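You operate a simulated robot arm through the tools that you are given. There is no shell and no other tool. Be economical: measure what you need, move in short steps, check, and stop when the job is done.

Carry out the task below with a simulated robot arm. There is one attempt and no reset: what you move stays moved.

TASK
Polish the steel step plate and buff it bright.
Fine: grey cloth loaded from the tin marked steel, then the blue cloth; put both back.

The check looks at the end state, three seconds after you hand in, the way a careful person would. Anything else that was tipped, shoved, dropped, spilled or broken makes it a failure. Flat cloth is picked up by pressing the open fingertips on it (5 to 10 N) and closing them slowly along it; thin cloth reads only 2 to 8 mm in the jaws.

THE ROBOT
A 7-joint arm with a two-finger parallel gripper, fixed in place. Base frame: the origin is at the foot of the arm, x ahead of it, y to its left, z up; the work surface is at about z = 840. Units: mm, degrees, N and s.
With the tool pointing down near the work surface it reaches from about 240 to 680 mm from the base axis. Its first joint turns from -66.0 to 66.0 degrees. Payload 2.4 kg.
The TCP is the grasp point between the finger pads, 30 mm short of the fingertips. In the tool frame z runs along the fingers and y along their closing line. The gripper opens to 94 mm. The fingers are 28 mm wide and 10 mm thick; the gripper's body (50 by 96 mm) begins 55 mm behind the TCP.
Orientation is that of the tool frame in the base frame, as [roll, pitch, yaw] about the fixed x, y, z axes, in that order (R = Rz(yaw) Ry(pitch) Rx(roll)). With the fingers straight down and closing along the base's y, the tool's x points along the base's -x, its y along +y and its z along -z.

THE INTERFACE
- The arm moves only by the tool send_rows. Its argument "deltas" is a list that holds one entry, the list of rows, each a list of 7 numbers: the shift along the tool's x, y, z in mm, then the turn, a rotation vector about the tool's x, y, z in degrees, then the opening in per cent of the stroke, from 0 (shut) to 100 (fully open). In form: [[[tx, ty, tz, wx, wy, wz, gripper], ...]]. A call has 1 to 20 rows; each row is the pose to reach, as a shift and turn from the pose commanded when the call began, along the tool's axes at that moment. A row lasts 0.2 s, in which the tool goes at most 50 mm and 8.6 degrees; a call with a longer step from one row to the next is refused whole, and so is a gripper value outside its range. A pose out of reach is approached as far as the arm can. The call stops where the force on the tool passes 50 N (or 10 N more than at its start, if that is more) or the arm is blocked; 0.2 s more then pass. The fingers move at their own pace (about 153 mm/s each) and stop on an object; they squeeze with about 22 N. The grip force told is the motor's: it shows also when the fingers shut on nothing. Time passes only in rows, and 0.2 s behind the last, so rows that repeat a pose let the fingers close. It gives the time, the measured TCP pose, the force on the tool (base axes), the opening and the grip force at its end, in the units of the frame above (readings bear some noise), and new pictures: "show" is both (left out), scene, wrist or none.
- Cameras (640 x 400 px; columns grow to the right, rows downward): "scene" is fixed at [42.8, 497.3, 1446.4]; the picture's right is [-0.68, -0.74, 0.00], its down [-0.50, 0.46, -0.74] and it looks along [0.54, -0.50, -0.67] (base axes); focal length 335 px, centre (320, 200). "wrist" rides on the gripper at [-37, 0, -58] in the tool frame; the picture's right is [0.00, -1.00, 0.00], its down [0.97, 0.00, -0.24] and it looks along [0.24, 0.00, 0.97] (tool axes); focal length 218 px, centre (320, 200). There is no depth. A picture from a camera that has moved, and an enlarged one, comes with that camera's place and axes in the base frame and with its lens. The place of the scene camera against the robot may be out by one fixed shift of up to 25 mm in any direction.
- inspect(camera, box): a new picture of the part [left, top, right, bottom] of that camera's present view, enlarged. No time passes.
- hand_in(): hands the job in; it is judged then, once.

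Go step by step. Nothing tells you positions but the pictures and the camera data: compare them with the known pose of the tool, close in by small moves and look again before you grip or let go. The budget is 120 turns and 150 pictures, counting those below and the enlarged ones. Unless the task says otherwise, let go and move clear before handing in, and close with one line.

The tools are called after "Call:" as name(argument=value, ...) on one line, values as JSON. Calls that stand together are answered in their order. send_rows: Moves the arm, as the interface text tells. Its arguments: {"type":"object","properties":{"deltas":{"type":"array","items":{"type":"array","items":{"type":"array","items":{"type":"number"}}}},"show":{"type":"string","enum":["both","scene","wrist","none"]}},"required":["deltas"]} The other tools are called the same way: inspect (camera, box) takes an enlarged picture of a part of a camera's view; hand_in () hands the job in.

At the start:

```text
time_s: 0.0
position: [382.7, 79.5, 1128.5]
orientation: [180.0, -0.1, -179.9]
wrist_force: [0.0, 0.1, 0.5]
grip_width: 94.0
grip_force: 0.1
```

scene: 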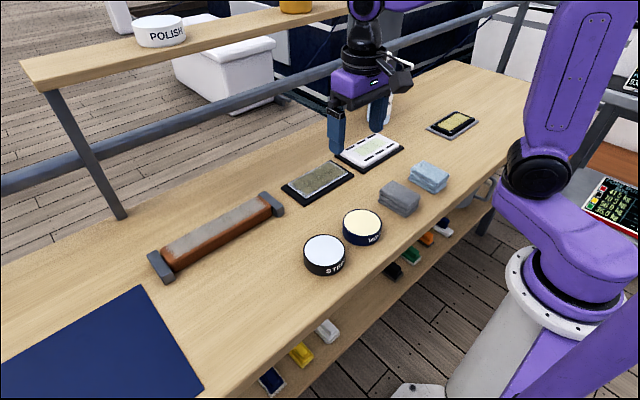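
wrist: 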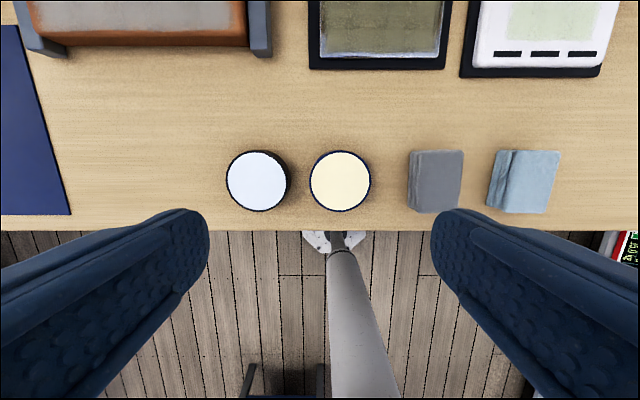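

I see a bench with a rusty bar fixture, several plates, two tins and two folded cloths (grey and blue). I'll look closer to identify which is the steel step plate and read the tin labels.

Call:
inspect(camera="scene", box=[260, 80, 500, 290])

Call:
inspect(camera="scene", box=[120, 170, 420, 390])

Call:
inspect(camera="wrist", box=[200, 0, 640, 240])

```text
1.90 times, centred on (380, 185) of scene
camera zoom: at [42.8, 497.3, 1446.4], right [-0.68, -0.74, 0.0], down [-0.5, 0.46, -0.74], along [0.54, -0.5, -0.67], focal length 638 px, centre (206, 229)
```

zoom: 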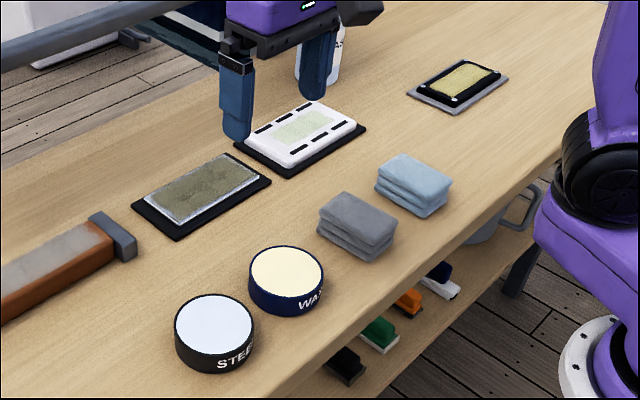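

```text
1.82 times, centred on (270, 280) of scene
camera zoom: at [42.8, 497.3, 1446.4], right [-0.68, -0.74, 0.0], down [-0.5, 0.46, -0.74], along [0.54, -0.5, -0.67], focal length 609 px, centre (411, 54)
```

zoom: 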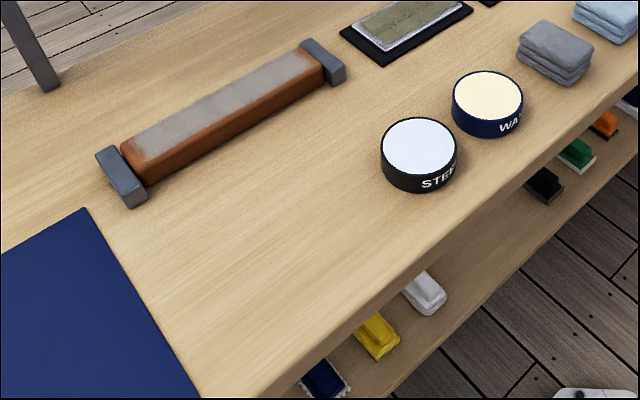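

```text
1.45 times, centred on (420, 120) of wrist
camera zoom: at [420.5, 79.1, 1185.8], right [0.0, -1.0, 0.0], down [-0.97, 0.0, 0.24], along [-0.24, 0.0, -0.97], focal length 318 px, centre (174, 316)
```

zoom: 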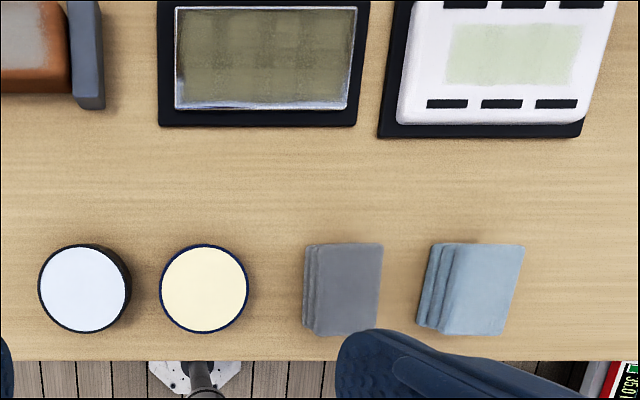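

The left tin reads STEEL and the right one WAX. The grey cloth is near (370,-93) and the blue near (370,-222). The glossy-edged tarnished plate near (595,-5) is probably the steel one, so I'll move forward to see the plates from above.

Call:
send_rows(deltas=[[[-40, -25, 0, 0, 0, 0, 100], [-80, -50, 0, 0, 0, 0, 100], [-120, -75, 0, 0, 0, 0, 100], [-160, -100, 0, 0, 0, 0, 100], [-160, -100, 0, 0, 0, 0, 100]]], show="both")

Call:
inspect(camera="wrist", box=[100, 0, 640, 240])

Call:
inspect(camera="scene", box=[410, 95, 500, 150])

```text
time_s: 1.2
position: [542.8, -21.4, 1129.2]
orientation: [179.9, 0.1, 179.9]
wrist_force: [0.2, -0.7, 0.5]
grip_width: 93.9
grip_force: 0.1
camera wrist: at [578.7, -21.3, 1187.3], right [0.0, -1.0, 0.0], down [-0.97, 0.0, 0.24], along [-0.24, 0.0, -0.97], focal length 218 px, centre (320, 200)
```

scene: 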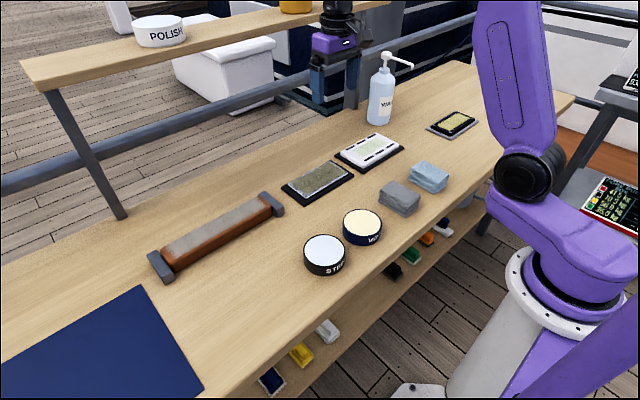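
wrist: 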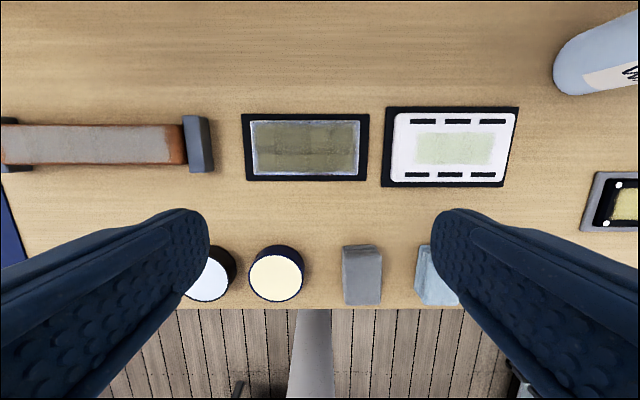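

```text
1.19 times, centred on (370, 120) of wrist
camera zoom: at [578.7, -21.3, 1187.3], right [0.0, -1.0, 0.0], down [-0.97, 0.0, 0.24], along [-0.24, 0.0, -0.97], focal length 259 px, centre (261, 295)
```

zoom: 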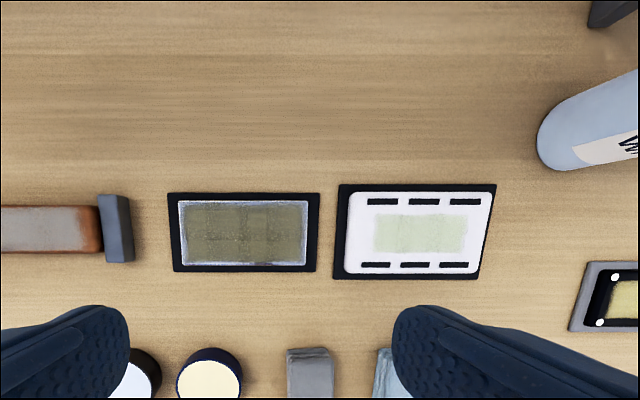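

```text
7.11 times, centred on (455, 122) of scene
camera zoom: at [42.8, 497.3, 1446.4], right [-0.68, -0.74, 0.0], down [-0.5, 0.46, -0.74], along [0.54, -0.5, -0.67], focal length 2382 px, centre (-640, 751)
```

zoom: 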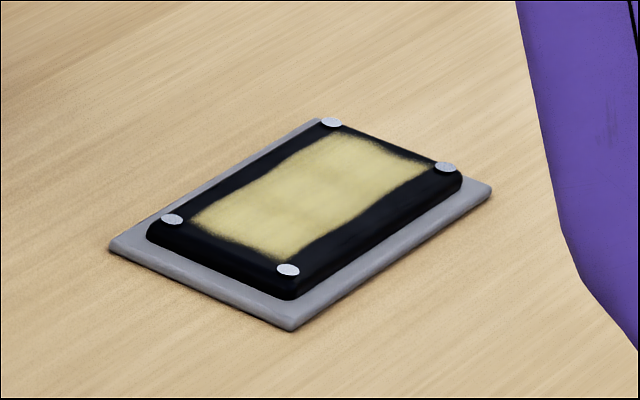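

The steel step plate is the one with bright metal edges and a dull film, about x 536–615, y −82…82. Next I'll go above the grey cloth to look at its size and orientation.

Call:
send_rows(deltas=[[[45, -18, 30, 0, 0, 0, 100], [90, -36, 70, 0, 0, 0, 100], [132, -54, 100, 0, 0, 0, 100], [172, -72, 125, 0, 0, 0, 100], [172, -72, 169, 0, 0, 0, 100], [172, -72, 169, 0, 0, 0, 100]]])

Call:
inspect(camera="scene", box=[360, 130, 480, 230])

```text
refused: row 1 steps farther than a row can; nothing moved
```

```text
4.00 times, centred on (420, 180) of scene
camera zoom: at [42.8, 497.3, 1446.4], right [-0.68, -0.74, 0.0], down [-0.5, 0.46, -0.74], along [0.54, -0.5, -0.67], focal length 1340 px, centre (-80, 280)
```

zoom: 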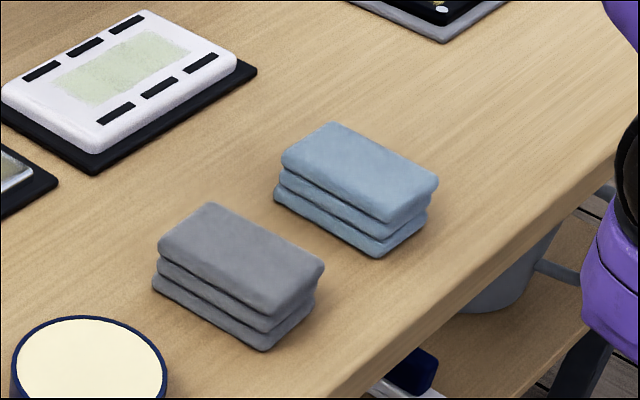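

The cloths are three-layer pads, longer in x and narrow in y. I'll repeat the move with shorter steps.

Call:
send_rows(deltas=[[[30, -12, 28, 0, 0, 0, 100], [60, -24, 56, 0, 0, 0, 100], [90, -36, 84, 0, 0, 0, 100], [120, -48, 112, 0, 0, 0, 100], [150, -62, 140, 0, 0, 0, 100], [172, -72, 169, 0, 0, 0, 100], [172, -72, 169, 0, 0, 0, 100]]])

```text
time_s: 2.8
position: [370.9, -94.4, 956.8]
orientation: [-180.0, 0.0, -180.0]
wrist_force: [0.3, -0.5, 0.4]
grip_width: 93.7
grip_force: 0.1
camera wrist: at [407.9, -95.5, 1015.8], right [0.0, -1.0, 0.0], down [-0.97, 0.0, 0.24], along [-0.24, 0.0, -0.97], focal length 218 px, centre (320, 200)
```

scene: 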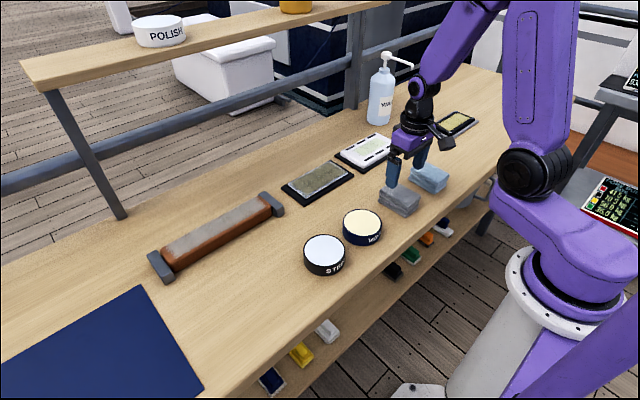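
wrist: 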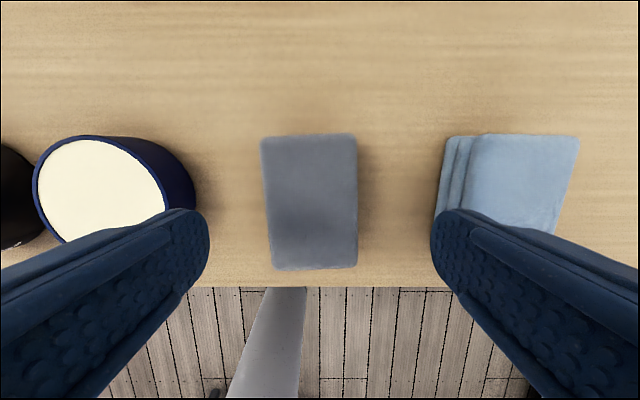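

The pad is about 63 mm wide and centred near (368,-88). I'll centre on it, lower the open fingers on either side to about 10 mm above the bench, and close.

Call:
send_rows(deltas=[[[2, 6, 0, 0, 0, 0, 100], [2, 6, 30, 0, 0, 0, 100], [2, 6, 60, 0, 0, 0, 100], [2, 6, 76, 0, 0, 0, 100], [2, 6, 76, 0, 0, 0, 100]]])

Call:
inspect(camera="scene", box=[360, 130, 480, 230])

```text
time_s: 4.0
position: [367.8, -88.5, 883.6]
orientation: [180.0, 0.0, 180.0]
wrist_force: [-1.0, -0.4, 0.3]
grip_width: 94.1
grip_force: 0.0
camera wrist: at [405.3, -89.2, 941.6], right [0.0, -1.0, 0.0], down [-0.97, 0.0, 0.24], along [-0.24, 0.0, -0.97], focal length 218 px, centre (320, 200)
```

scene: 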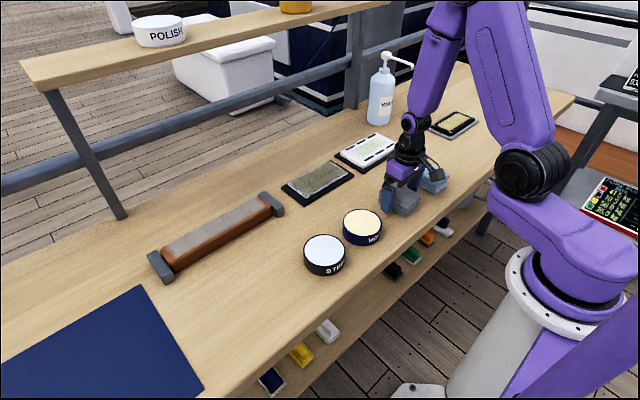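
wrist: 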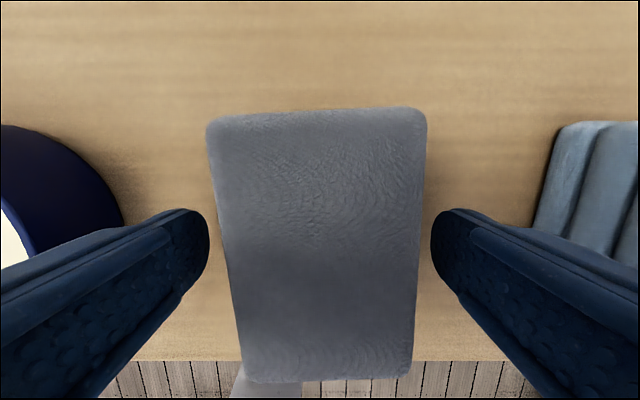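

```text
4.00 times, centred on (420, 180) of scene
camera zoom: at [42.8, 497.3, 1446.4], right [-0.68, -0.74, 0.0], down [-0.5, 0.46, -0.74], along [0.54, -0.5, -0.67], focal length 1340 px, centre (-80, 280)
```

zoom: 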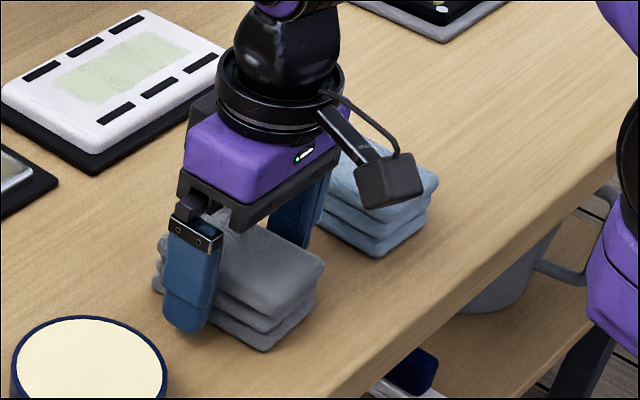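

The fingers straddle the pad cleanly, with the tips about 13 mm above the bench. Closing slowly.

Call:
send_rows(deltas=[[[0, 0, 0, 0, 0, 0, 80], [0, 0, 0, 0, 0, 0, 70], [0, 0, 0, 0, 0, 0, 60], [0, 0, 0, 0, 0, 0, 50], [0, 0, 0, 0, 0, 0, 40], [0, 0, 0, 0, 0, 0, 30], [0, 0, 0, 0, 0, 0, 30]]])

```text
time_s: 5.6
position: [368.2, -89.3, 882.9]
orientation: [179.9, 0.0, 180.0]
wrist_force: [-0.7, 0.5, -0.6]
grip_width: 64.3
grip_force: 21.6
camera wrist: at [405.3, -89.2, 941.8], right [0.0, -1.0, 0.0], down [-0.97, 0.0, 0.24], along [-0.24, 0.0, -0.97], focal length 218 px, centre (320, 200)
```

scene: 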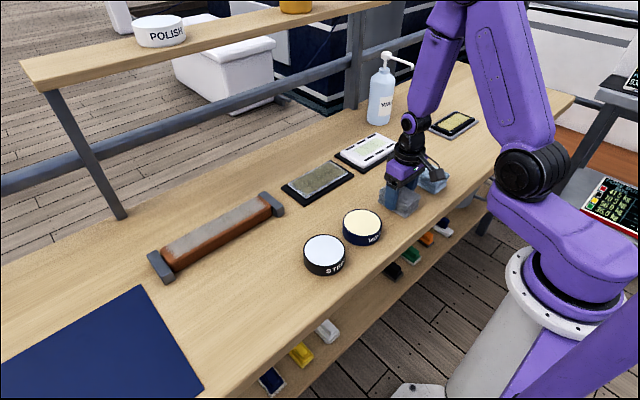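
wrist: 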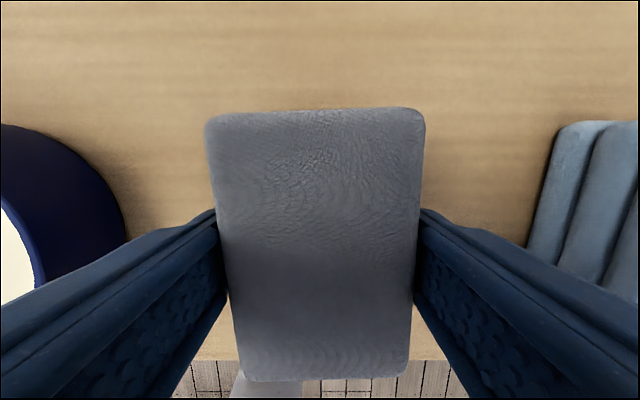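

Gripped at 64 mm. The home pose is TCP (368,-89,883). Lift and carry high over to above the steel tin at about (370,172).

Call:
send_rows(deltas=[[[0, 0, -30, 0, 0, 0, 30], [0, 0, -60, 0, 0, 0, 30], [0, 0, -100, 0, 0, 0, 30], [0, 0, -120, 0, 0, 0, 30], [0, 40, -120, 0, 0, 0, 30], [0, 80, -120, 0, 0, 0, 30], [0, 120, -120, 0, 0, 0, 30], [0, 160, -120, 0, 0, 0, 30], [0, 200, -120, 0, 0, 0, 30], [0, 240, -120, 0, 0, 0, 30], [0, 261, -120, 0, 0, 0, 30], [0, 261, -120, 0, 0, 0, 30]]])

Call:
inspect(camera="scene", box=[260, 160, 420, 290])

```text
time_s: 8.2
position: [369.5, 174.1, 1004.5]
orientation: [179.9, 0.0, -179.9]
wrist_force: [0.0, -0.4, 0.4]
grip_width: 28.4
grip_force: 0.2
camera wrist: at [406.8, 173.9, 1062.4], right [0.0, -1.0, 0.0], down [-0.97, 0.0, 0.24], along [-0.24, 0.0, -0.97], focal length 218 px, centre (320, 200)
```

scene: 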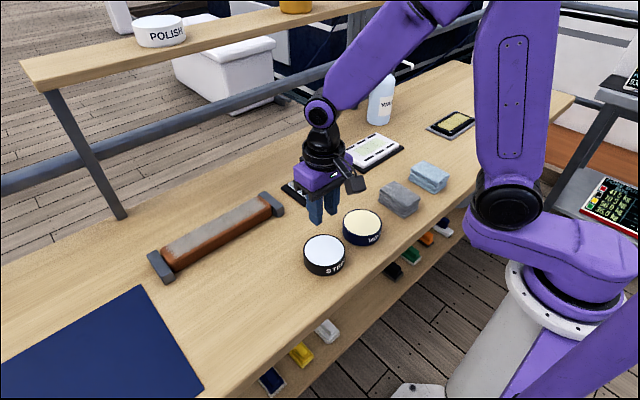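
wrist: 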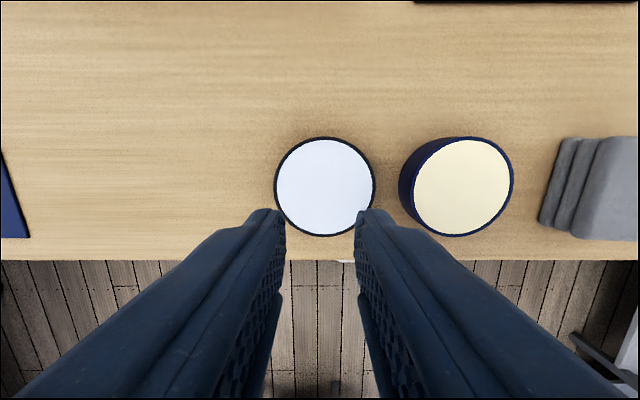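

```text
3.08 times, centred on (340, 225) of scene
camera zoom: at [42.8, 497.3, 1446.4], right [-0.68, -0.74, 0.0], down [-0.5, 0.46, -0.74], along [0.54, -0.5, -0.67], focal length 1031 px, centre (258, 123)
```

zoom: 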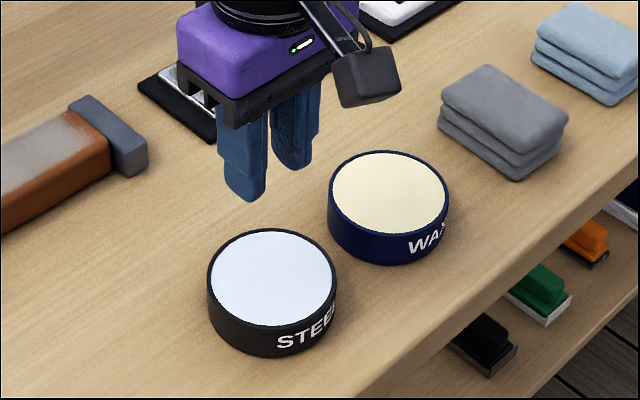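

The pad slipped out when I lifted and stayed at its place; nothing else was touched. I'll go back and use the press-and-pinch method on its top instead.

Call:
send_rows(deltas=[[[0, -40, 0, 0, 0, 0, 40], [0, -80, 0, 0, 0, 0, 50], [0, -120, 0, 0, 0, 0, 50], [0, -160, 0, 0, 0, 0, 50], [0, -200, 0, 0, 0, 0, 50], [0, -240, 0, 0, 0, 0, 50], [0, -263, 0, 0, 0, 0, 50], [0, -263, 30, 0, 0, 0, 50], [0, -263, 48, 0, 0, 0, 50], [0, -263, 48, 0, 0, 0, 50]]])

Call:
inspect(camera="scene", box=[360, 130, 480, 230])

```text
time_s: 10.4
position: [369.1, -88.8, 957.2]
orientation: [-179.9, 0.0, 180.0]
wrist_force: [0.6, -0.1, -0.3]
grip_width: 47.0
grip_force: 0.0
camera wrist: at [406.7, -89.2, 1014.7], right [0.0, -1.0, 0.0], down [-0.97, 0.0, 0.24], along [-0.24, 0.0, -0.97], focal length 218 px, centre (320, 200)
```

scene: 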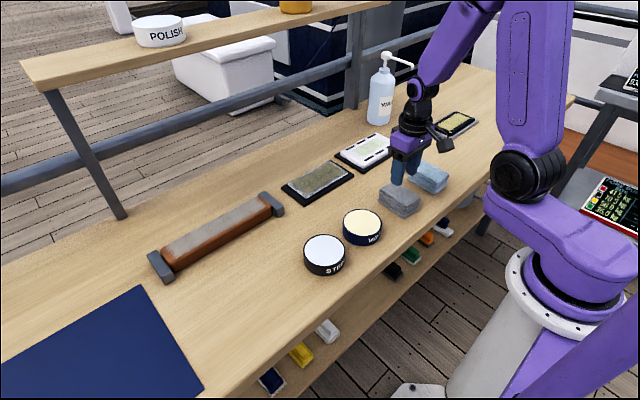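
wrist: 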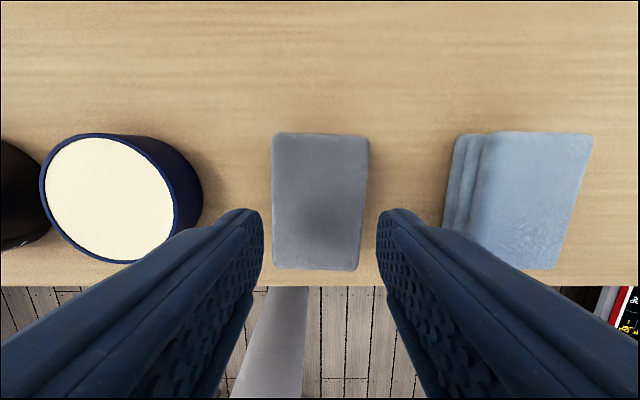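

```text
4.00 times, centred on (420, 180) of scene
camera zoom: at [42.8, 497.3, 1446.4], right [-0.68, -0.74, 0.0], down [-0.5, 0.46, -0.74], along [0.54, -0.5, -0.67], focal length 1340 px, centre (-80, 280)
```

zoom: 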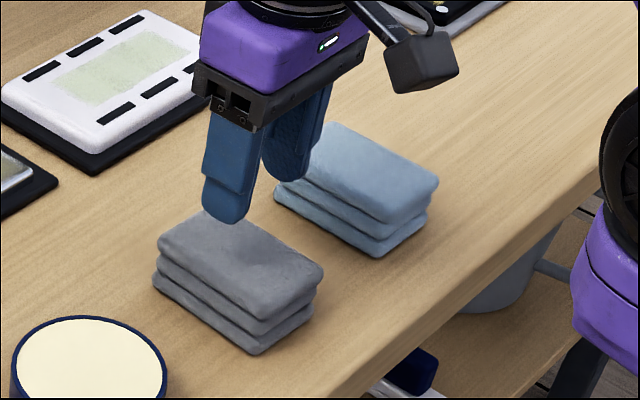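

The pad is at the same spot. I'll descend with fingers half open and feel for contact on its top.

Call:
send_rows(deltas=[[[0, 0, 30, 0, 0, 0, 45], [0, 0, 42, 0, 0, 0, 45], [0, 0, 46, 0, 0, 0, 45], [0, 0, 46, 0, 0, 0, 45]]], show="none")

Call:
send_rows(deltas=[[[0, 0, 2, 0, 0, 0, 45], [0, 0, 4, 0, 0, 0, 45], [0, 0, 4, 0, 0, 0, 45]]], show="none")

```text
time_s: 11.1
position: [369.4, -89.4, 915.1]
orientation: [180.0, 0.1, -180.0]
wrist_force: [-5.7, 1.8, 25.6]
grip_width: 42.3
grip_force: 0.1
stopped in row 3: the force on the tool passed its limit (the readings are from after the stop); the commanded pose is now the measured one
```

```text
time_s: 11.4
position: [370.1, -89.7, 914.1]
orientation: [-180.0, 0.0, -180.0]
wrist_force: [-5.9, 2.3, 23.9]
grip_width: 42.6
grip_force: 0.0
stopped in row 1: the force on the tool passed its limit (the readings are from after the stop); the commanded pose is now the measured one
```

Contact is at TCP z≈916, so the top is ≈885, and it's pressing too hard. Backing off slightly to reach 5–10 N.

Call:
send_rows(deltas=[[[0, 0, -1, 0, 0, 0, 45], [0, 0, -1, 0, 0, 0, 45]]], show="none")

```text
time_s: 12.0
position: [370.4, -90.5, 916.7]
orientation: [-179.9, 0.1, -179.9]
wrist_force: [0.0, -1.1, 1.5]
grip_width: 42.3
grip_force: 0.2
```

Call:
send_rows(deltas=[[[0, 0, 0.6, 0, 0, 0, 45], [0, 0, 0.6, 0, 0, 0, 45]]], show="none")

```text
time_s: 12.6
position: [370.5, -90.7, 915.6]
orientation: [-179.9, 0.3, -180.0]
wrist_force: [0.6, -2.8, 15.0]
grip_width: 42.2
grip_force: 0.0
```

About 15 N, so I'll ease off a little to get into the 5–10 N band, then close slowly.

Call:
send_rows(deltas=[[[0, 0, -0.3, 0, 0, 0, 45], [0, 0, -0.3, 0, 0, 0, 45]]], show="none")

```text
time_s: 13.2
position: [369.9, -88.6, 913.8]
orientation: [-180.0, 0.0, 179.9]
wrist_force: [2.5, -2.2, 4.5]
grip_width: 42.2
grip_force: 0.1
```

Around 5 N. Closing slowly along the cloth.

Call:
send_rows(deltas=[[[0, 0, 0.1, 0, 0, 0, 42], [0, 0, 0.2, 0, 0, 0, 38], [0, 0, 0.2, 0, 0, 0, 34], [0, 0, 0.2, 0, 0, 0, 30], [0, 0, 0.2, 0, 0, 0, 26], [0, 0, 0.2, 0, 0, 0, 22], [0, 0, 0.2, 0, 0, 0, 18], [0, 0, 0.2, 0, 0, 0, 14], [0, 0, 0.2, 0, 0, 0, 10], [0, 0, 0.2, 0, 0, 0, 6], [0, 0, 0.2, 0, 0, 0, 2], [0, 0, 0.2, 0, 0, 0, 0], [0, 0, 0.2, 0, 0, 0, 0]]])

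Call:
inspect(camera="scene", box=[360, 130, 480, 230])

```text
time_s: 16.0
position: [369.0, -90.4, 915.6]
orientation: [180.0, 0.1, 180.0]
wrist_force: [0.4, 0.3, 0.4]
grip_width: 0.1
grip_force: 21.9
camera wrist: at [406.2, -90.4, 973.6], right [0.0, -1.0, 0.0], down [-0.97, 0.0, 0.24], along [-0.24, 0.0, -0.97], focal length 218 px, centre (320, 200)
```

scene: 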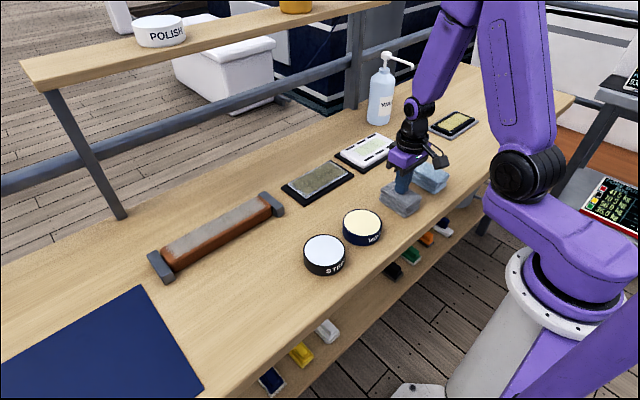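
wrist: 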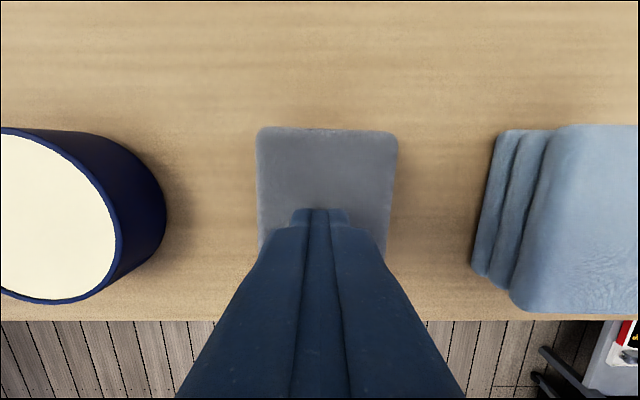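

```text
4.00 times, centred on (420, 180) of scene
camera zoom: at [42.8, 497.3, 1446.4], right [-0.68, -0.74, 0.0], down [-0.5, 0.46, -0.74], along [0.54, -0.5, -0.67], focal length 1340 px, centre (-80, 280)
```

zoom: 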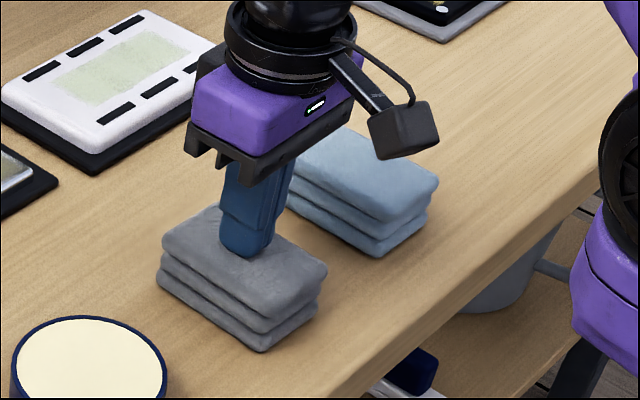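

That pinch got nothing (the pad is stiff), so the side grip is right but I lifted too fast. I'll rise, open, go down around it again with a slightly deeper grip, squeeze fully and lift slowly.

Call:
send_rows(deltas=[[[0, 0, -20, 0, 0, 0, 0], [0, 0, -30, 0, 0, 0, 50], [0, 0, -30, 0, 0, 0, 100], [0, 0, -30, 0, 0, 0, 100], [0, 0, -30, 0, 0, 0, 100]]], show="wrist")

```text
time_s: 17.2
position: [370.4, -89.6, 945.9]
orientation: [179.9, 0.1, -180.0]
wrist_force: [0.0, -0.4, 0.0]
grip_width: 93.8
grip_force: 0.0
camera wrist: at [407.6, -89.3, 1003.7], right [0.0, -1.0, 0.0], down [-0.97, 0.0, 0.24], along [-0.24, 0.0, -0.97], focal length 218 px, centre (320, 200)
```

wrist: 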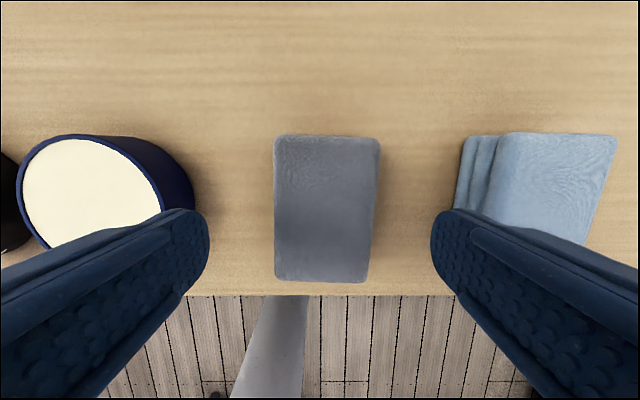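

Call:
send_rows(deltas=[[[0, -3, 0, 0, 0, 0, 100], [0, -3, 30, 0, 0, 0, 100], [0, -3, 60, 0, 0, 0, 100], [0, -3, 69, 0, 0, 0, 100], [0, -3, 69, 0, 0, 0, 80], [0, -3, 69, 0, 0, 0, 74], [0, -3, 69, 0, 0, 0, 70], [0, -3, 69, 0, 0, 0, 66], [0, -3, 69, 0, 0, 0, 60], [0, -3, 69, 0, 0, 0, 50], [0, -3, 69, 0, 0, 0, 30], [0, -3, 69, 0, 0, 0, 0], [0, -3, 69, 0, 0, 0, 0]]], show="none")

Call:
send_rows(deltas=[[[0, 0, -1, 0, 0, 0, 0], [0, 0, -2, 0, 0, 0, 0], [0, 0, -4, 0, 0, 0, 0], [0, 0, -6, 0, 0, 0, 0], [0, 0, -8, 0, 0, 0, 0], [0, 0, -10, 0, 0, 0, 0]]])

Call:
inspect(camera="scene", box=[360, 130, 480, 230])

```text
time_s: 20.0
position: [369.7, -92.9, 875.2]
orientation: [179.9, 0.1, -180.0]
wrist_force: [0.4, -0.2, 0.4]
grip_width: 63.8
grip_force: 21.8
```

```text
time_s: 21.4
position: [371.3, -92.6, 884.0]
orientation: [179.9, 0.2, -180.0]
wrist_force: [0.2, 0.0, -1.1]
grip_width: 64.0
grip_force: 22.1
camera wrist: at [407.3, -92.6, 943.4], right [0.0, -1.0, 0.0], down [-0.97, 0.0, 0.24], along [-0.24, 0.0, -0.97], focal length 218 px, centre (320, 200)
```

scene: 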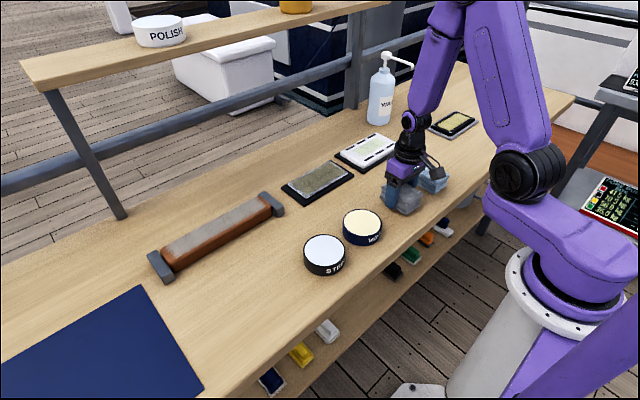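
wrist: 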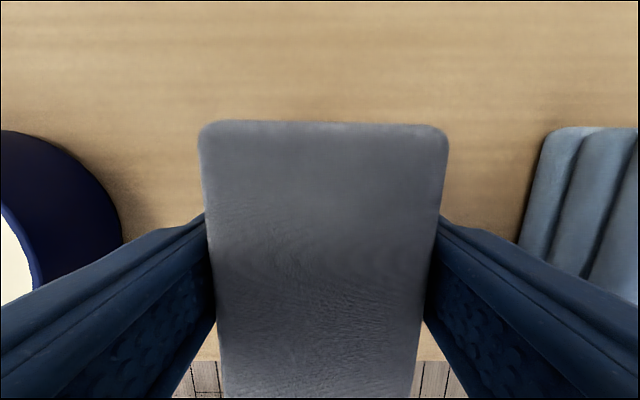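

```text
4.00 times, centred on (420, 180) of scene
camera zoom: at [42.8, 497.3, 1446.4], right [-0.68, -0.74, 0.0], down [-0.5, 0.46, -0.74], along [0.54, -0.5, -0.67], focal length 1340 px, centre (-80, 280)
```

zoom: 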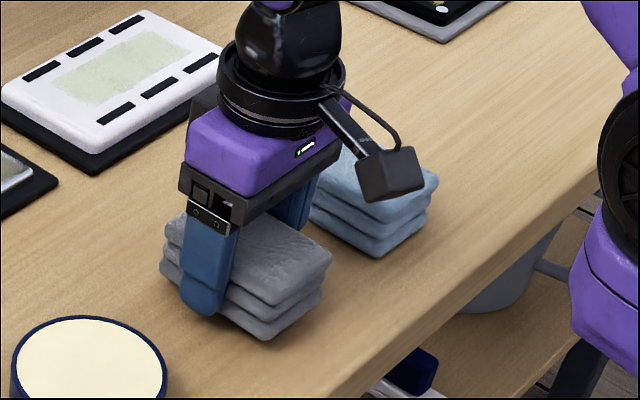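

The pad is held and lifted 10 mm; its bottom is at TCP−35. I'll raise gently to z≈955 and travel slowly over to the steel tin (372,169).

Call:
send_rows(deltas=[[[0, 0, -3, 0, 0, 0, 0], [0, 0, -8, 0, 0, 0, 0], [0, 0, -15, 0, 0, 0, 0], [0, 0, -23, 0, 0, 0, 0], [0, 0, -31, 0, 0, 0, 0], [0, 0, -39, 0, 0, 0, 0], [0, 0, -47, 0, 0, 0, 0], [0, 0, -55, 0, 0, 0, 0], [0, 0, -63, 0, 0, 0, 0], [0, 0, -69, 0, 0, 0, 0], [0, 0, -71, 0, 0, 0, 0], [0, 3, -71, 0, 0, 0, 0], [0, 8, -71, 0, 0, 0, 0], [0, 16, -71, 0, 0, 0, 0], [0, 26, -71, 0, 0, 0, 0], [0, 36, -71, 0, 0, 0, 0], [0, 46, -71, 0, 0, 0, 0], [0, 54, -71, 0, 0, 0, 0], [0, 59, -71, 0, 0, 0, 0], [0, 61, -71, 0, 0, 0, 0]]], show="none")

Call:
send_rows(deltas=[[[0, 3, 0, 0, 0, 0, 0], [0, 9, 0, 0, 0, 0, 0], [0, 19, 0, 0, 0, 0, 0], [0, 31, 0, 0, 0, 0, 0], [0, 45, 0, 0, 0, 0, 0], [0, 59, 0, 0, 0, 0, 0], [0, 73, 0, 0, 0, 0, 0], [0, 87, 0, 0, 0, 0, 0], [0, 101, 0, 0, 0, 0, 0], [0, 115, 0, 0, 0, 0, 0], [0, 129, 0, 0, 0, 0, 0], [0, 143, 0, 0, 0, 0, 0], [0, 157, 0, 0, 0, 0, 0], [0, 169, 0, 0, 0, 0, 0], [0, 180, 0, 0, 0, 0, 0], [0, 189, 0, 0, 0, 0, 0], [0, 195, 0, 0, 0, 0, 0], [0, 199, 0, 0, 0, 0, 0], [0, 201, 0, 0, 0, 0, 0], [0, 201, 0, 0, 0, 0, 0]]])

Call:
inspect(camera="scene", box=[260, 160, 420, 290])

```text
time_s: 25.6
position: [370.5, -33.6, 956.8]
orientation: [-180.0, 0.1, 180.0]
wrist_force: [-0.6, 0.0, 0.1]
grip_width: 64.0
grip_force: 22.2
```

```text
time_s: 29.8
position: [369.9, 169.4, 956.1]
orientation: [180.0, 0.1, 180.0]
wrist_force: [-1.3, 0.6, -0.5]
grip_width: 63.7
grip_force: 21.9
camera wrist: at [407.2, 169.2, 1015.1], right [0.0, -1.0, 0.0], down [-0.97, 0.0, 0.24], along [-0.24, 0.0, -0.97], focal length 218 px, centre (320, 200)
```

scene: 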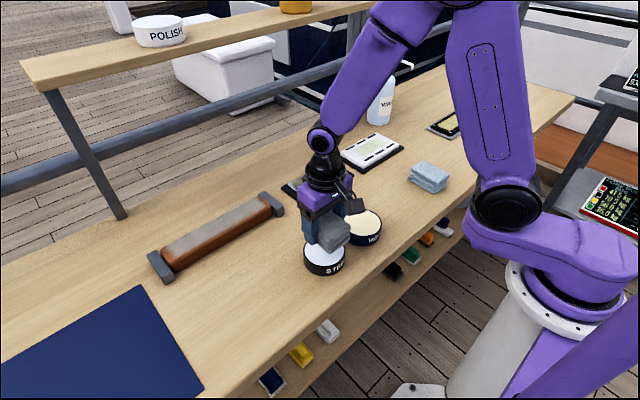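
wrist: 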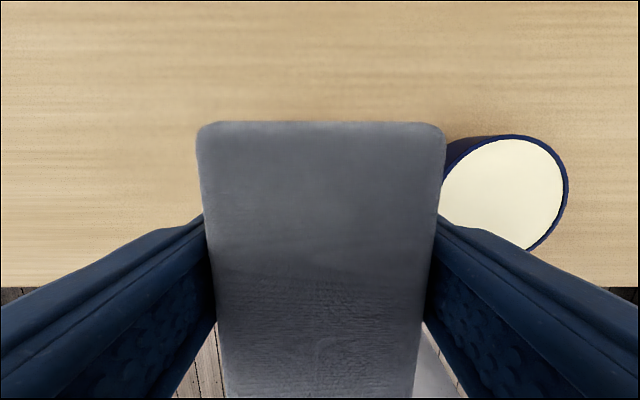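

```text
3.08 times, centred on (340, 225) of scene
camera zoom: at [42.8, 497.3, 1446.4], right [-0.68, -0.74, 0.0], down [-0.5, 0.46, -0.74], along [0.54, -0.5, -0.67], focal length 1031 px, centre (258, 123)
```

zoom: 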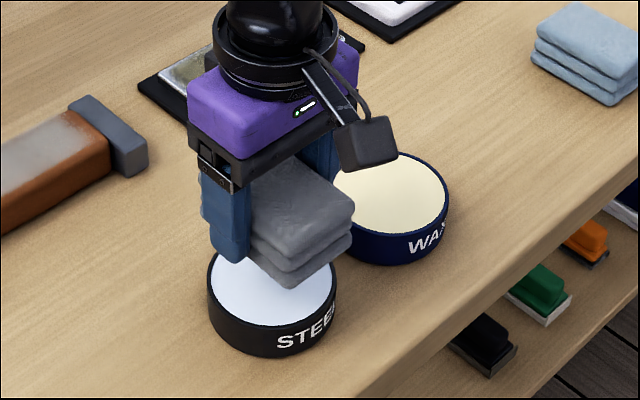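

Held steady over the steel tin. Lowering to just above the paste, then feeling down gently.

Call:
send_rows(deltas=[[[0, 0, 4, 0, 0, 0, 0], [0, 0, 12, 0, 0, 0, 0], [0, 0, 20, 0, 0, 0, 0], [0, 0, 28, 0, 0, 0, 0], [0, 0, 32, 0, 0, 0, 0], [0, 0, 33, 0, 0, 0, 0]]], show="none")

Call:
inspect(camera="scene", box=[280, 200, 400, 290])

```text
time_s: 31.2
position: [369.2, 169.7, 921.6]
orientation: [-180.0, 0.1, -179.9]
wrist_force: [-0.5, 0.0, -1.6]
grip_width: 63.7
grip_force: 22.0
```

```text
4.44 times, centred on (340, 245) of scene
camera zoom: at [42.8, 497.3, 1446.4], right [-0.68, -0.74, 0.0], down [-0.5, 0.46, -0.74], along [0.54, -0.5, -0.67], focal length 1489 px, centre (231, 0)
```

zoom: 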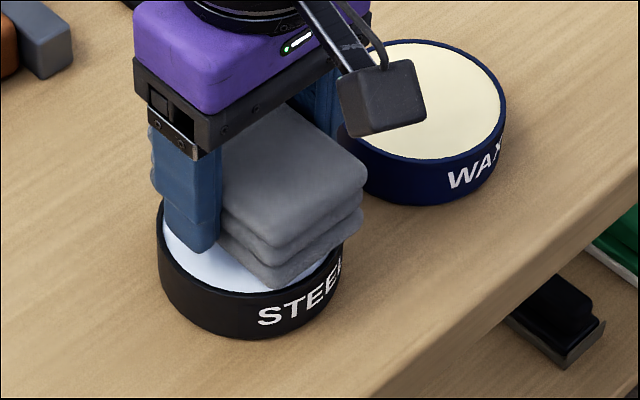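

Call:
send_rows(deltas=[[[0, 0, 2, 0, 0, 0, 0], [0, 0, 4, 0, 0, 0, 0], [0, 0, 6, 0, 0, 0, 0], [0, 0, 6, 0, 0, 0, 0]]], show="none")

```text
time_s: 32.2
position: [370.1, 168.5, 916.8]
orientation: [-180.0, 0.1, 179.9]
wrist_force: [1.1, -0.2, -0.7]
grip_width: 63.7
grip_force: 21.9
```

Call:
send_rows(deltas=[[[0, 0, 1, 0, 0, 0, 0], [0, 0, 2, 0, 0, 0, 0], [0, 0, 3, 0, 0, 0, 0], [0, 0, 3, 0, 0, 0, 0]]], show="none")

Call:
send_rows(deltas=[[[0, 0, 1, 0, 0, 0, 0], [0, 0, 2, 0, 0, 0, 0], [0, 0, 2, 0, 0, 0, 0]]], show="none")

```text
time_s: 33.2
position: [371.1, 170.3, 914.6]
orientation: [-179.9, 0.1, 180.0]
wrist_force: [0.4, 0.1, -0.1]
grip_width: 63.4
grip_force: 22.3
```

```text
time_s: 34.0
position: [370.1, 170.8, 911.6]
orientation: [180.0, 0.1, 179.9]
wrist_force: [0.2, 0.8, -0.6]
grip_width: 63.7
grip_force: 21.7
```

Call:
send_rows(deltas=[[[0, 0, 1, 0, 0, 0, 0], [0, 0, 2, 0, 0, 0, 0], [0, 0, 2, 0, 0, 0, 0]]], show="none")

Call:
inspect(camera="scene", box=[280, 200, 400, 290])

```text
time_s: 34.8
position: [370.5, 171.6, 910.5]
orientation: [179.9, 0.1, 180.0]
wrist_force: [0.1, 0.1, -0.8]
grip_width: 63.8
grip_force: 22.3
```

```text
4.44 times, centred on (340, 245) of scene
camera zoom: at [42.8, 497.3, 1446.4], right [-0.68, -0.74, 0.0], down [-0.5, 0.46, -0.74], along [0.54, -0.5, -0.67], focal length 1489 px, centre (231, 0)
```

zoom: 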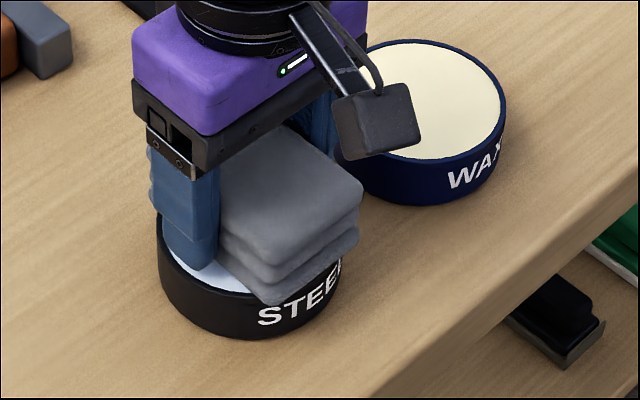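

Call:
send_rows(deltas=[[[0, 0, 1, 0, 0, 0, 0], [0, 0, 2, 0, 0, 0, 0], [0, 0, 2, 0, 0, 0, 0]]], show="none")

Call:
send_rows(deltas=[[[0, 0, 1, 0, 0, 0, 0], [0, 0, 1.5, 0, 0, 0, 0], [0, 0, 1.5, 0, 0, 0, 0]]], show="none")

```text
time_s: 35.6
position: [370.6, 169.5, 910.1]
orientation: [-179.9, 0.2, -180.0]
wrist_force: [-7.2, 0.2, 27.4]
grip_width: 63.8
grip_force: 21.9
```

```text
time_s: 36.4
position: [370.3, 169.5, 907.1]
orientation: [179.9, 0.3, 180.0]
wrist_force: [-1.6, 4.2, 27.2]
grip_width: 63.7
grip_force: 22.4
```

Contact made at about 27 N; easing to a light press and holding, then lifting slowly to look.

Call:
send_rows(deltas=[[[0, 0, -1.2, 0, 0, 0, 0], [0, 0, -1.2, 0, 0, 0, 0], [0, 0, -1.2, 0, 0, 0, 0], [0, 0, -1.2, 0, 0, 0, 0]]], show="none")

Call:
inspect(camera="scene", box=[280, 200, 400, 290])

```text
time_s: 37.4
position: [370.5, 169.3, 908.6]
orientation: [-179.9, 0.0, 180.0]
wrist_force: [1.2, -0.6, 3.0]
grip_width: 63.6
grip_force: 22.1
```

```text
4.44 times, centred on (340, 245) of scene
camera zoom: at [42.8, 497.3, 1446.4], right [-0.68, -0.74, 0.0], down [-0.5, 0.46, -0.74], along [0.54, -0.5, -0.67], focal length 1489 px, centre (231, 0)
```

zoom: 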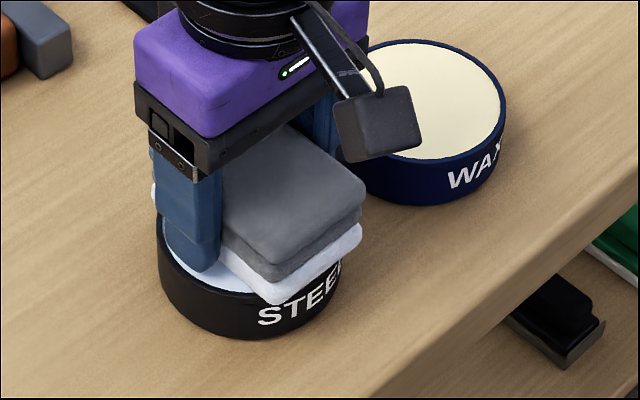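

The bottom fold is now white with compound: loaded. Next I'll lift slowly and carry it to above the plate centre (576,0).

Call:
send_rows(deltas=[[[0, 0, -1, 0, 0, 0, 0], [0, 0, -3, 0, 0, 0, 0], [0, 0, -8, 0, 0, 0, 0], [0, 0, -15, 0, 0, 0, 0], [0, 0, -23, 0, 0, 0, 0], [0, 0, -31, 0, 0, 0, 0], [0, 0, -39, 0, 0, 0, 0], [0, 0, -46, 0, 0, 0, 0], [0, 0, -50, 0, 0, 0, 0], [0, 0, -52, 0, 0, 0, 0], [-2, -2, -52, 0, 0, 0, 0], [-6, -5, -52, 0, 0, 0, 0], [-12, -10, -52, 0, 0, 0, 0], [-20, -16, -52, 0, 0, 0, 0], [-30, -25, -52, 0, 0, 0, 0], [-40, -33, -52, 0, 0, 0, 0], [-50, -41, -52, 0, 0, 0, 0], [-58, -48, -52, 0, 0, 0, 0], [-64, -53, -52, 0, 0, 0, 0], [-66, -54, -52, 0, 0, 0, 0]]], show="none")

Call:
send_rows(deltas=[[[-2, -2, 0, 0, 0, 0, 0], [-7, -6, 0, 0, 0, 0, 0], [-14, -12, 0, 0, 0, 0, 0], [-24, -20, 0, 0, 0, 0, 0], [-34, -28, 0, 0, 0, 0, 0], [-45, -37, 0, 0, 0, 0, 0], [-56, -46, 0, 0, 0, 0, 0], [-67, -55, 0, 0, 0, 0, 0], [-78, -64, 0, 0, 0, 0, 0], [-89, -73, 0, 0, 0, 0, 0], [-100, -82, 0, 0, 0, 0, 0], [-111, -91, 0, 0, 0, 0, 0], [-121, -100, 0, 0, 0, 0, 0], [-129, -106, 0, 0, 0, 0, 0], [-135, -111, 0, 0, 0, 0, 0], [-139, -114, 0, 0, 0, 0, 0], [-140, -115, 0, 0, 0, 0, 0], [-140, -115, 0, 0, 0, 0, 0]]])

Call:
inspect(camera="scene", box=[270, 110, 410, 210])

```text
time_s: 41.6
position: [438.5, 114.8, 960.5]
orientation: [180.0, 0.1, -179.9]
wrist_force: [0.7, -0.9, -0.8]
grip_width: 63.7
grip_force: 22.0
```

```text
time_s: 45.4
position: [578.3, -0.8, 959.7]
orientation: [-180.0, 0.1, -180.0]
wrist_force: [0.7, 0.8, -0.7]
grip_width: 63.8
grip_force: 21.5
camera wrist: at [614.2, -1.0, 1018.1], right [0.0, -1.0, 0.0], down [-0.97, 0.0, 0.24], along [-0.24, 0.0, -0.97], focal length 218 px, centre (320, 200)
```

scene: 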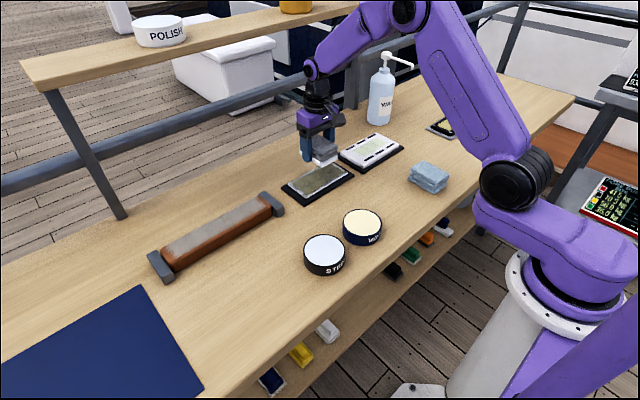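
wrist: 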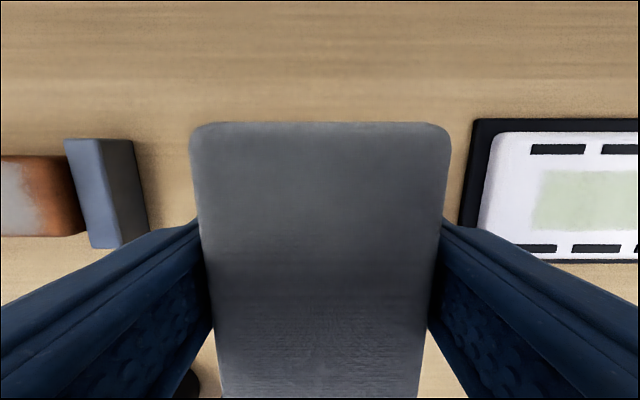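

```text
4.00 times, centred on (340, 160) of scene
camera zoom: at [42.8, 497.3, 1446.4], right [-0.68, -0.74, 0.0], down [-0.5, 0.46, -0.74], along [0.54, -0.5, -0.67], focal length 1340 px, centre (240, 360)
```

zoom: 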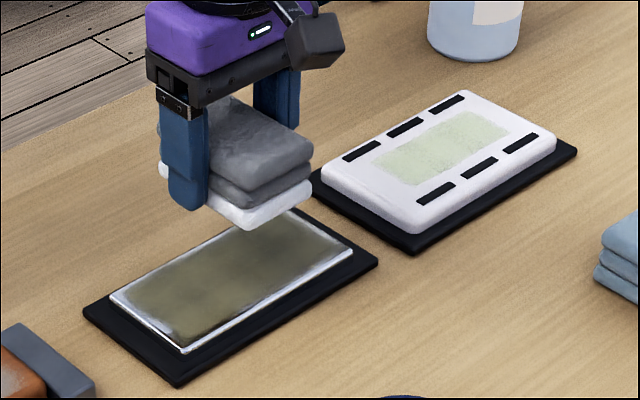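

Over the plate with clearance to both neighbours. Lowering, then feeling for contact.

Call:
send_rows(deltas=[[[0, 0, 3, 0, 0, 0, 0], [0, 0, 10, 0, 0, 0, 0], [0, 0, 20, 0, 0, 0, 0], [0, 0, 30, 0, 0, 0, 0], [0, 0, 40, 0, 0, 0, 0], [0, 0, 50, 0, 0, 0, 0], [0, 0, 57, 0, 0, 0, 0], [0, 0, 60, 0, 0, 0, 0], [0, 0, 61, 0, 0, 0, 0]]], show="none")

Call:
inspect(camera="scene", box=[270, 110, 410, 210])

```text
time_s: 47.4
position: [575.6, 1.9, 900.1]
orientation: [-180.0, 0.1, -179.9]
wrist_force: [-0.3, -0.4, -0.4]
grip_width: 63.6
grip_force: 22.5
```

```text
4.00 times, centred on (340, 160) of scene
camera zoom: at [42.8, 497.3, 1446.4], right [-0.68, -0.74, 0.0], down [-0.5, 0.46, -0.74], along [0.54, -0.5, -0.67], focal length 1340 px, centre (240, 360)
```

zoom: 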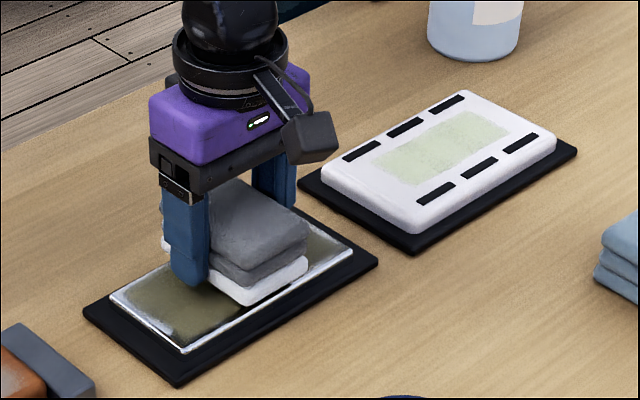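

Call:
send_rows(deltas=[[[0, 0, 2, 0, 0, 0, 0], [0, 0, 4, 0, 0, 0, 0], [0, 0, 6, 0, 0, 0, 0], [0, 0, 6, 0, 0, 0, 0]]], show="none")

Call:
send_rows(deltas=[[[0, 0, 1, 0, 0, 0, 0], [0, 0, 2, 0, 0, 0, 0], [0, 0, 2, 0, 0, 0, 0]]], show="none")

```text
time_s: 48.4
position: [577.1, 0.9, 893.9]
orientation: [-179.9, 0.1, 179.9]
wrist_force: [0.4, -0.4, -0.1]
grip_width: 63.9
grip_force: 22.1
```

```text
time_s: 49.2
position: [576.4, -0.8, 891.4]
orientation: [-180.0, 0.1, -180.0]
wrist_force: [-0.1, 0.0, -0.8]
grip_width: 63.8
grip_force: 21.4
```

Call:
send_rows(deltas=[[[0, 0, 1, 0, 0, 0, 0], [0, 0, 1.5, 0, 0, 0, 0], [0, 0, 1.5, 0, 0, 0, 0]]], show="none")

Call:
send_rows(deltas=[[[0, 0, 1, 0, 0, 0, 0], [0, 0, 1.5, 0, 0, 0, 0], [0, 0, 1.5, 0, 0, 0, 0]]], show="none")

```text
time_s: 50.0
position: [577.4, 0.8, 889.9]
orientation: [179.9, 0.3, 180.0]
wrist_force: [-1.5, -1.2, 10.2]
grip_width: 63.4
grip_force: 22.0
```

```text
time_s: 50.8
position: [576.9, 0.3, 889.8]
orientation: [-180.0, 0.4, -180.0]
wrist_force: [-3.5, -3.8, 27.8]
grip_width: 63.6
grip_force: 22.2
```

Contact at about z 890. I'll ease to around 10 N and make a short trial stroke to check that the plate doesn't move.

Call:
send_rows(deltas=[[[0, 0, -1.3, 0, 0, 0, 0], [0, 0, -1.3, 0, 0, 0, 0], [0, 4, -1.3, 0, 0, 0, 0], [0, 10, -1.3, 0, 0, 0, 0], [0, 16, -1.3, 0, 0, 0, 0], [0, 20, -1.3, 0, 0, 0, 0], [0, 20, -1.3, 0, 0, 0, 0]]], show="none")

Call:
inspect(camera="scene", box=[270, 110, 410, 210])

```text
time_s: 52.4
position: [577.2, 21.3, 889.6]
orientation: [180.0, 0.1, -180.0]
wrist_force: [0.0, -3.7, 9.2]
grip_width: 63.5
grip_force: 22.1
```

```text
4.00 times, centred on (340, 160) of scene
camera zoom: at [42.6, 497.2, 1446.4], right [-0.68, -0.74, 0.0], down [-0.5, 0.46, -0.74], along [0.54, -0.5, -0.67], focal length 1340 px, centre (240, 360)
```

zoom: 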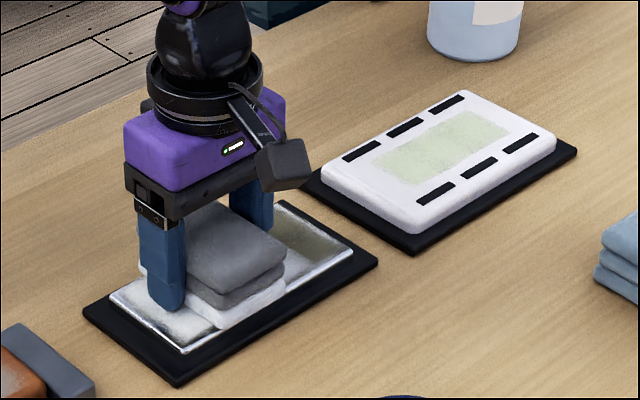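

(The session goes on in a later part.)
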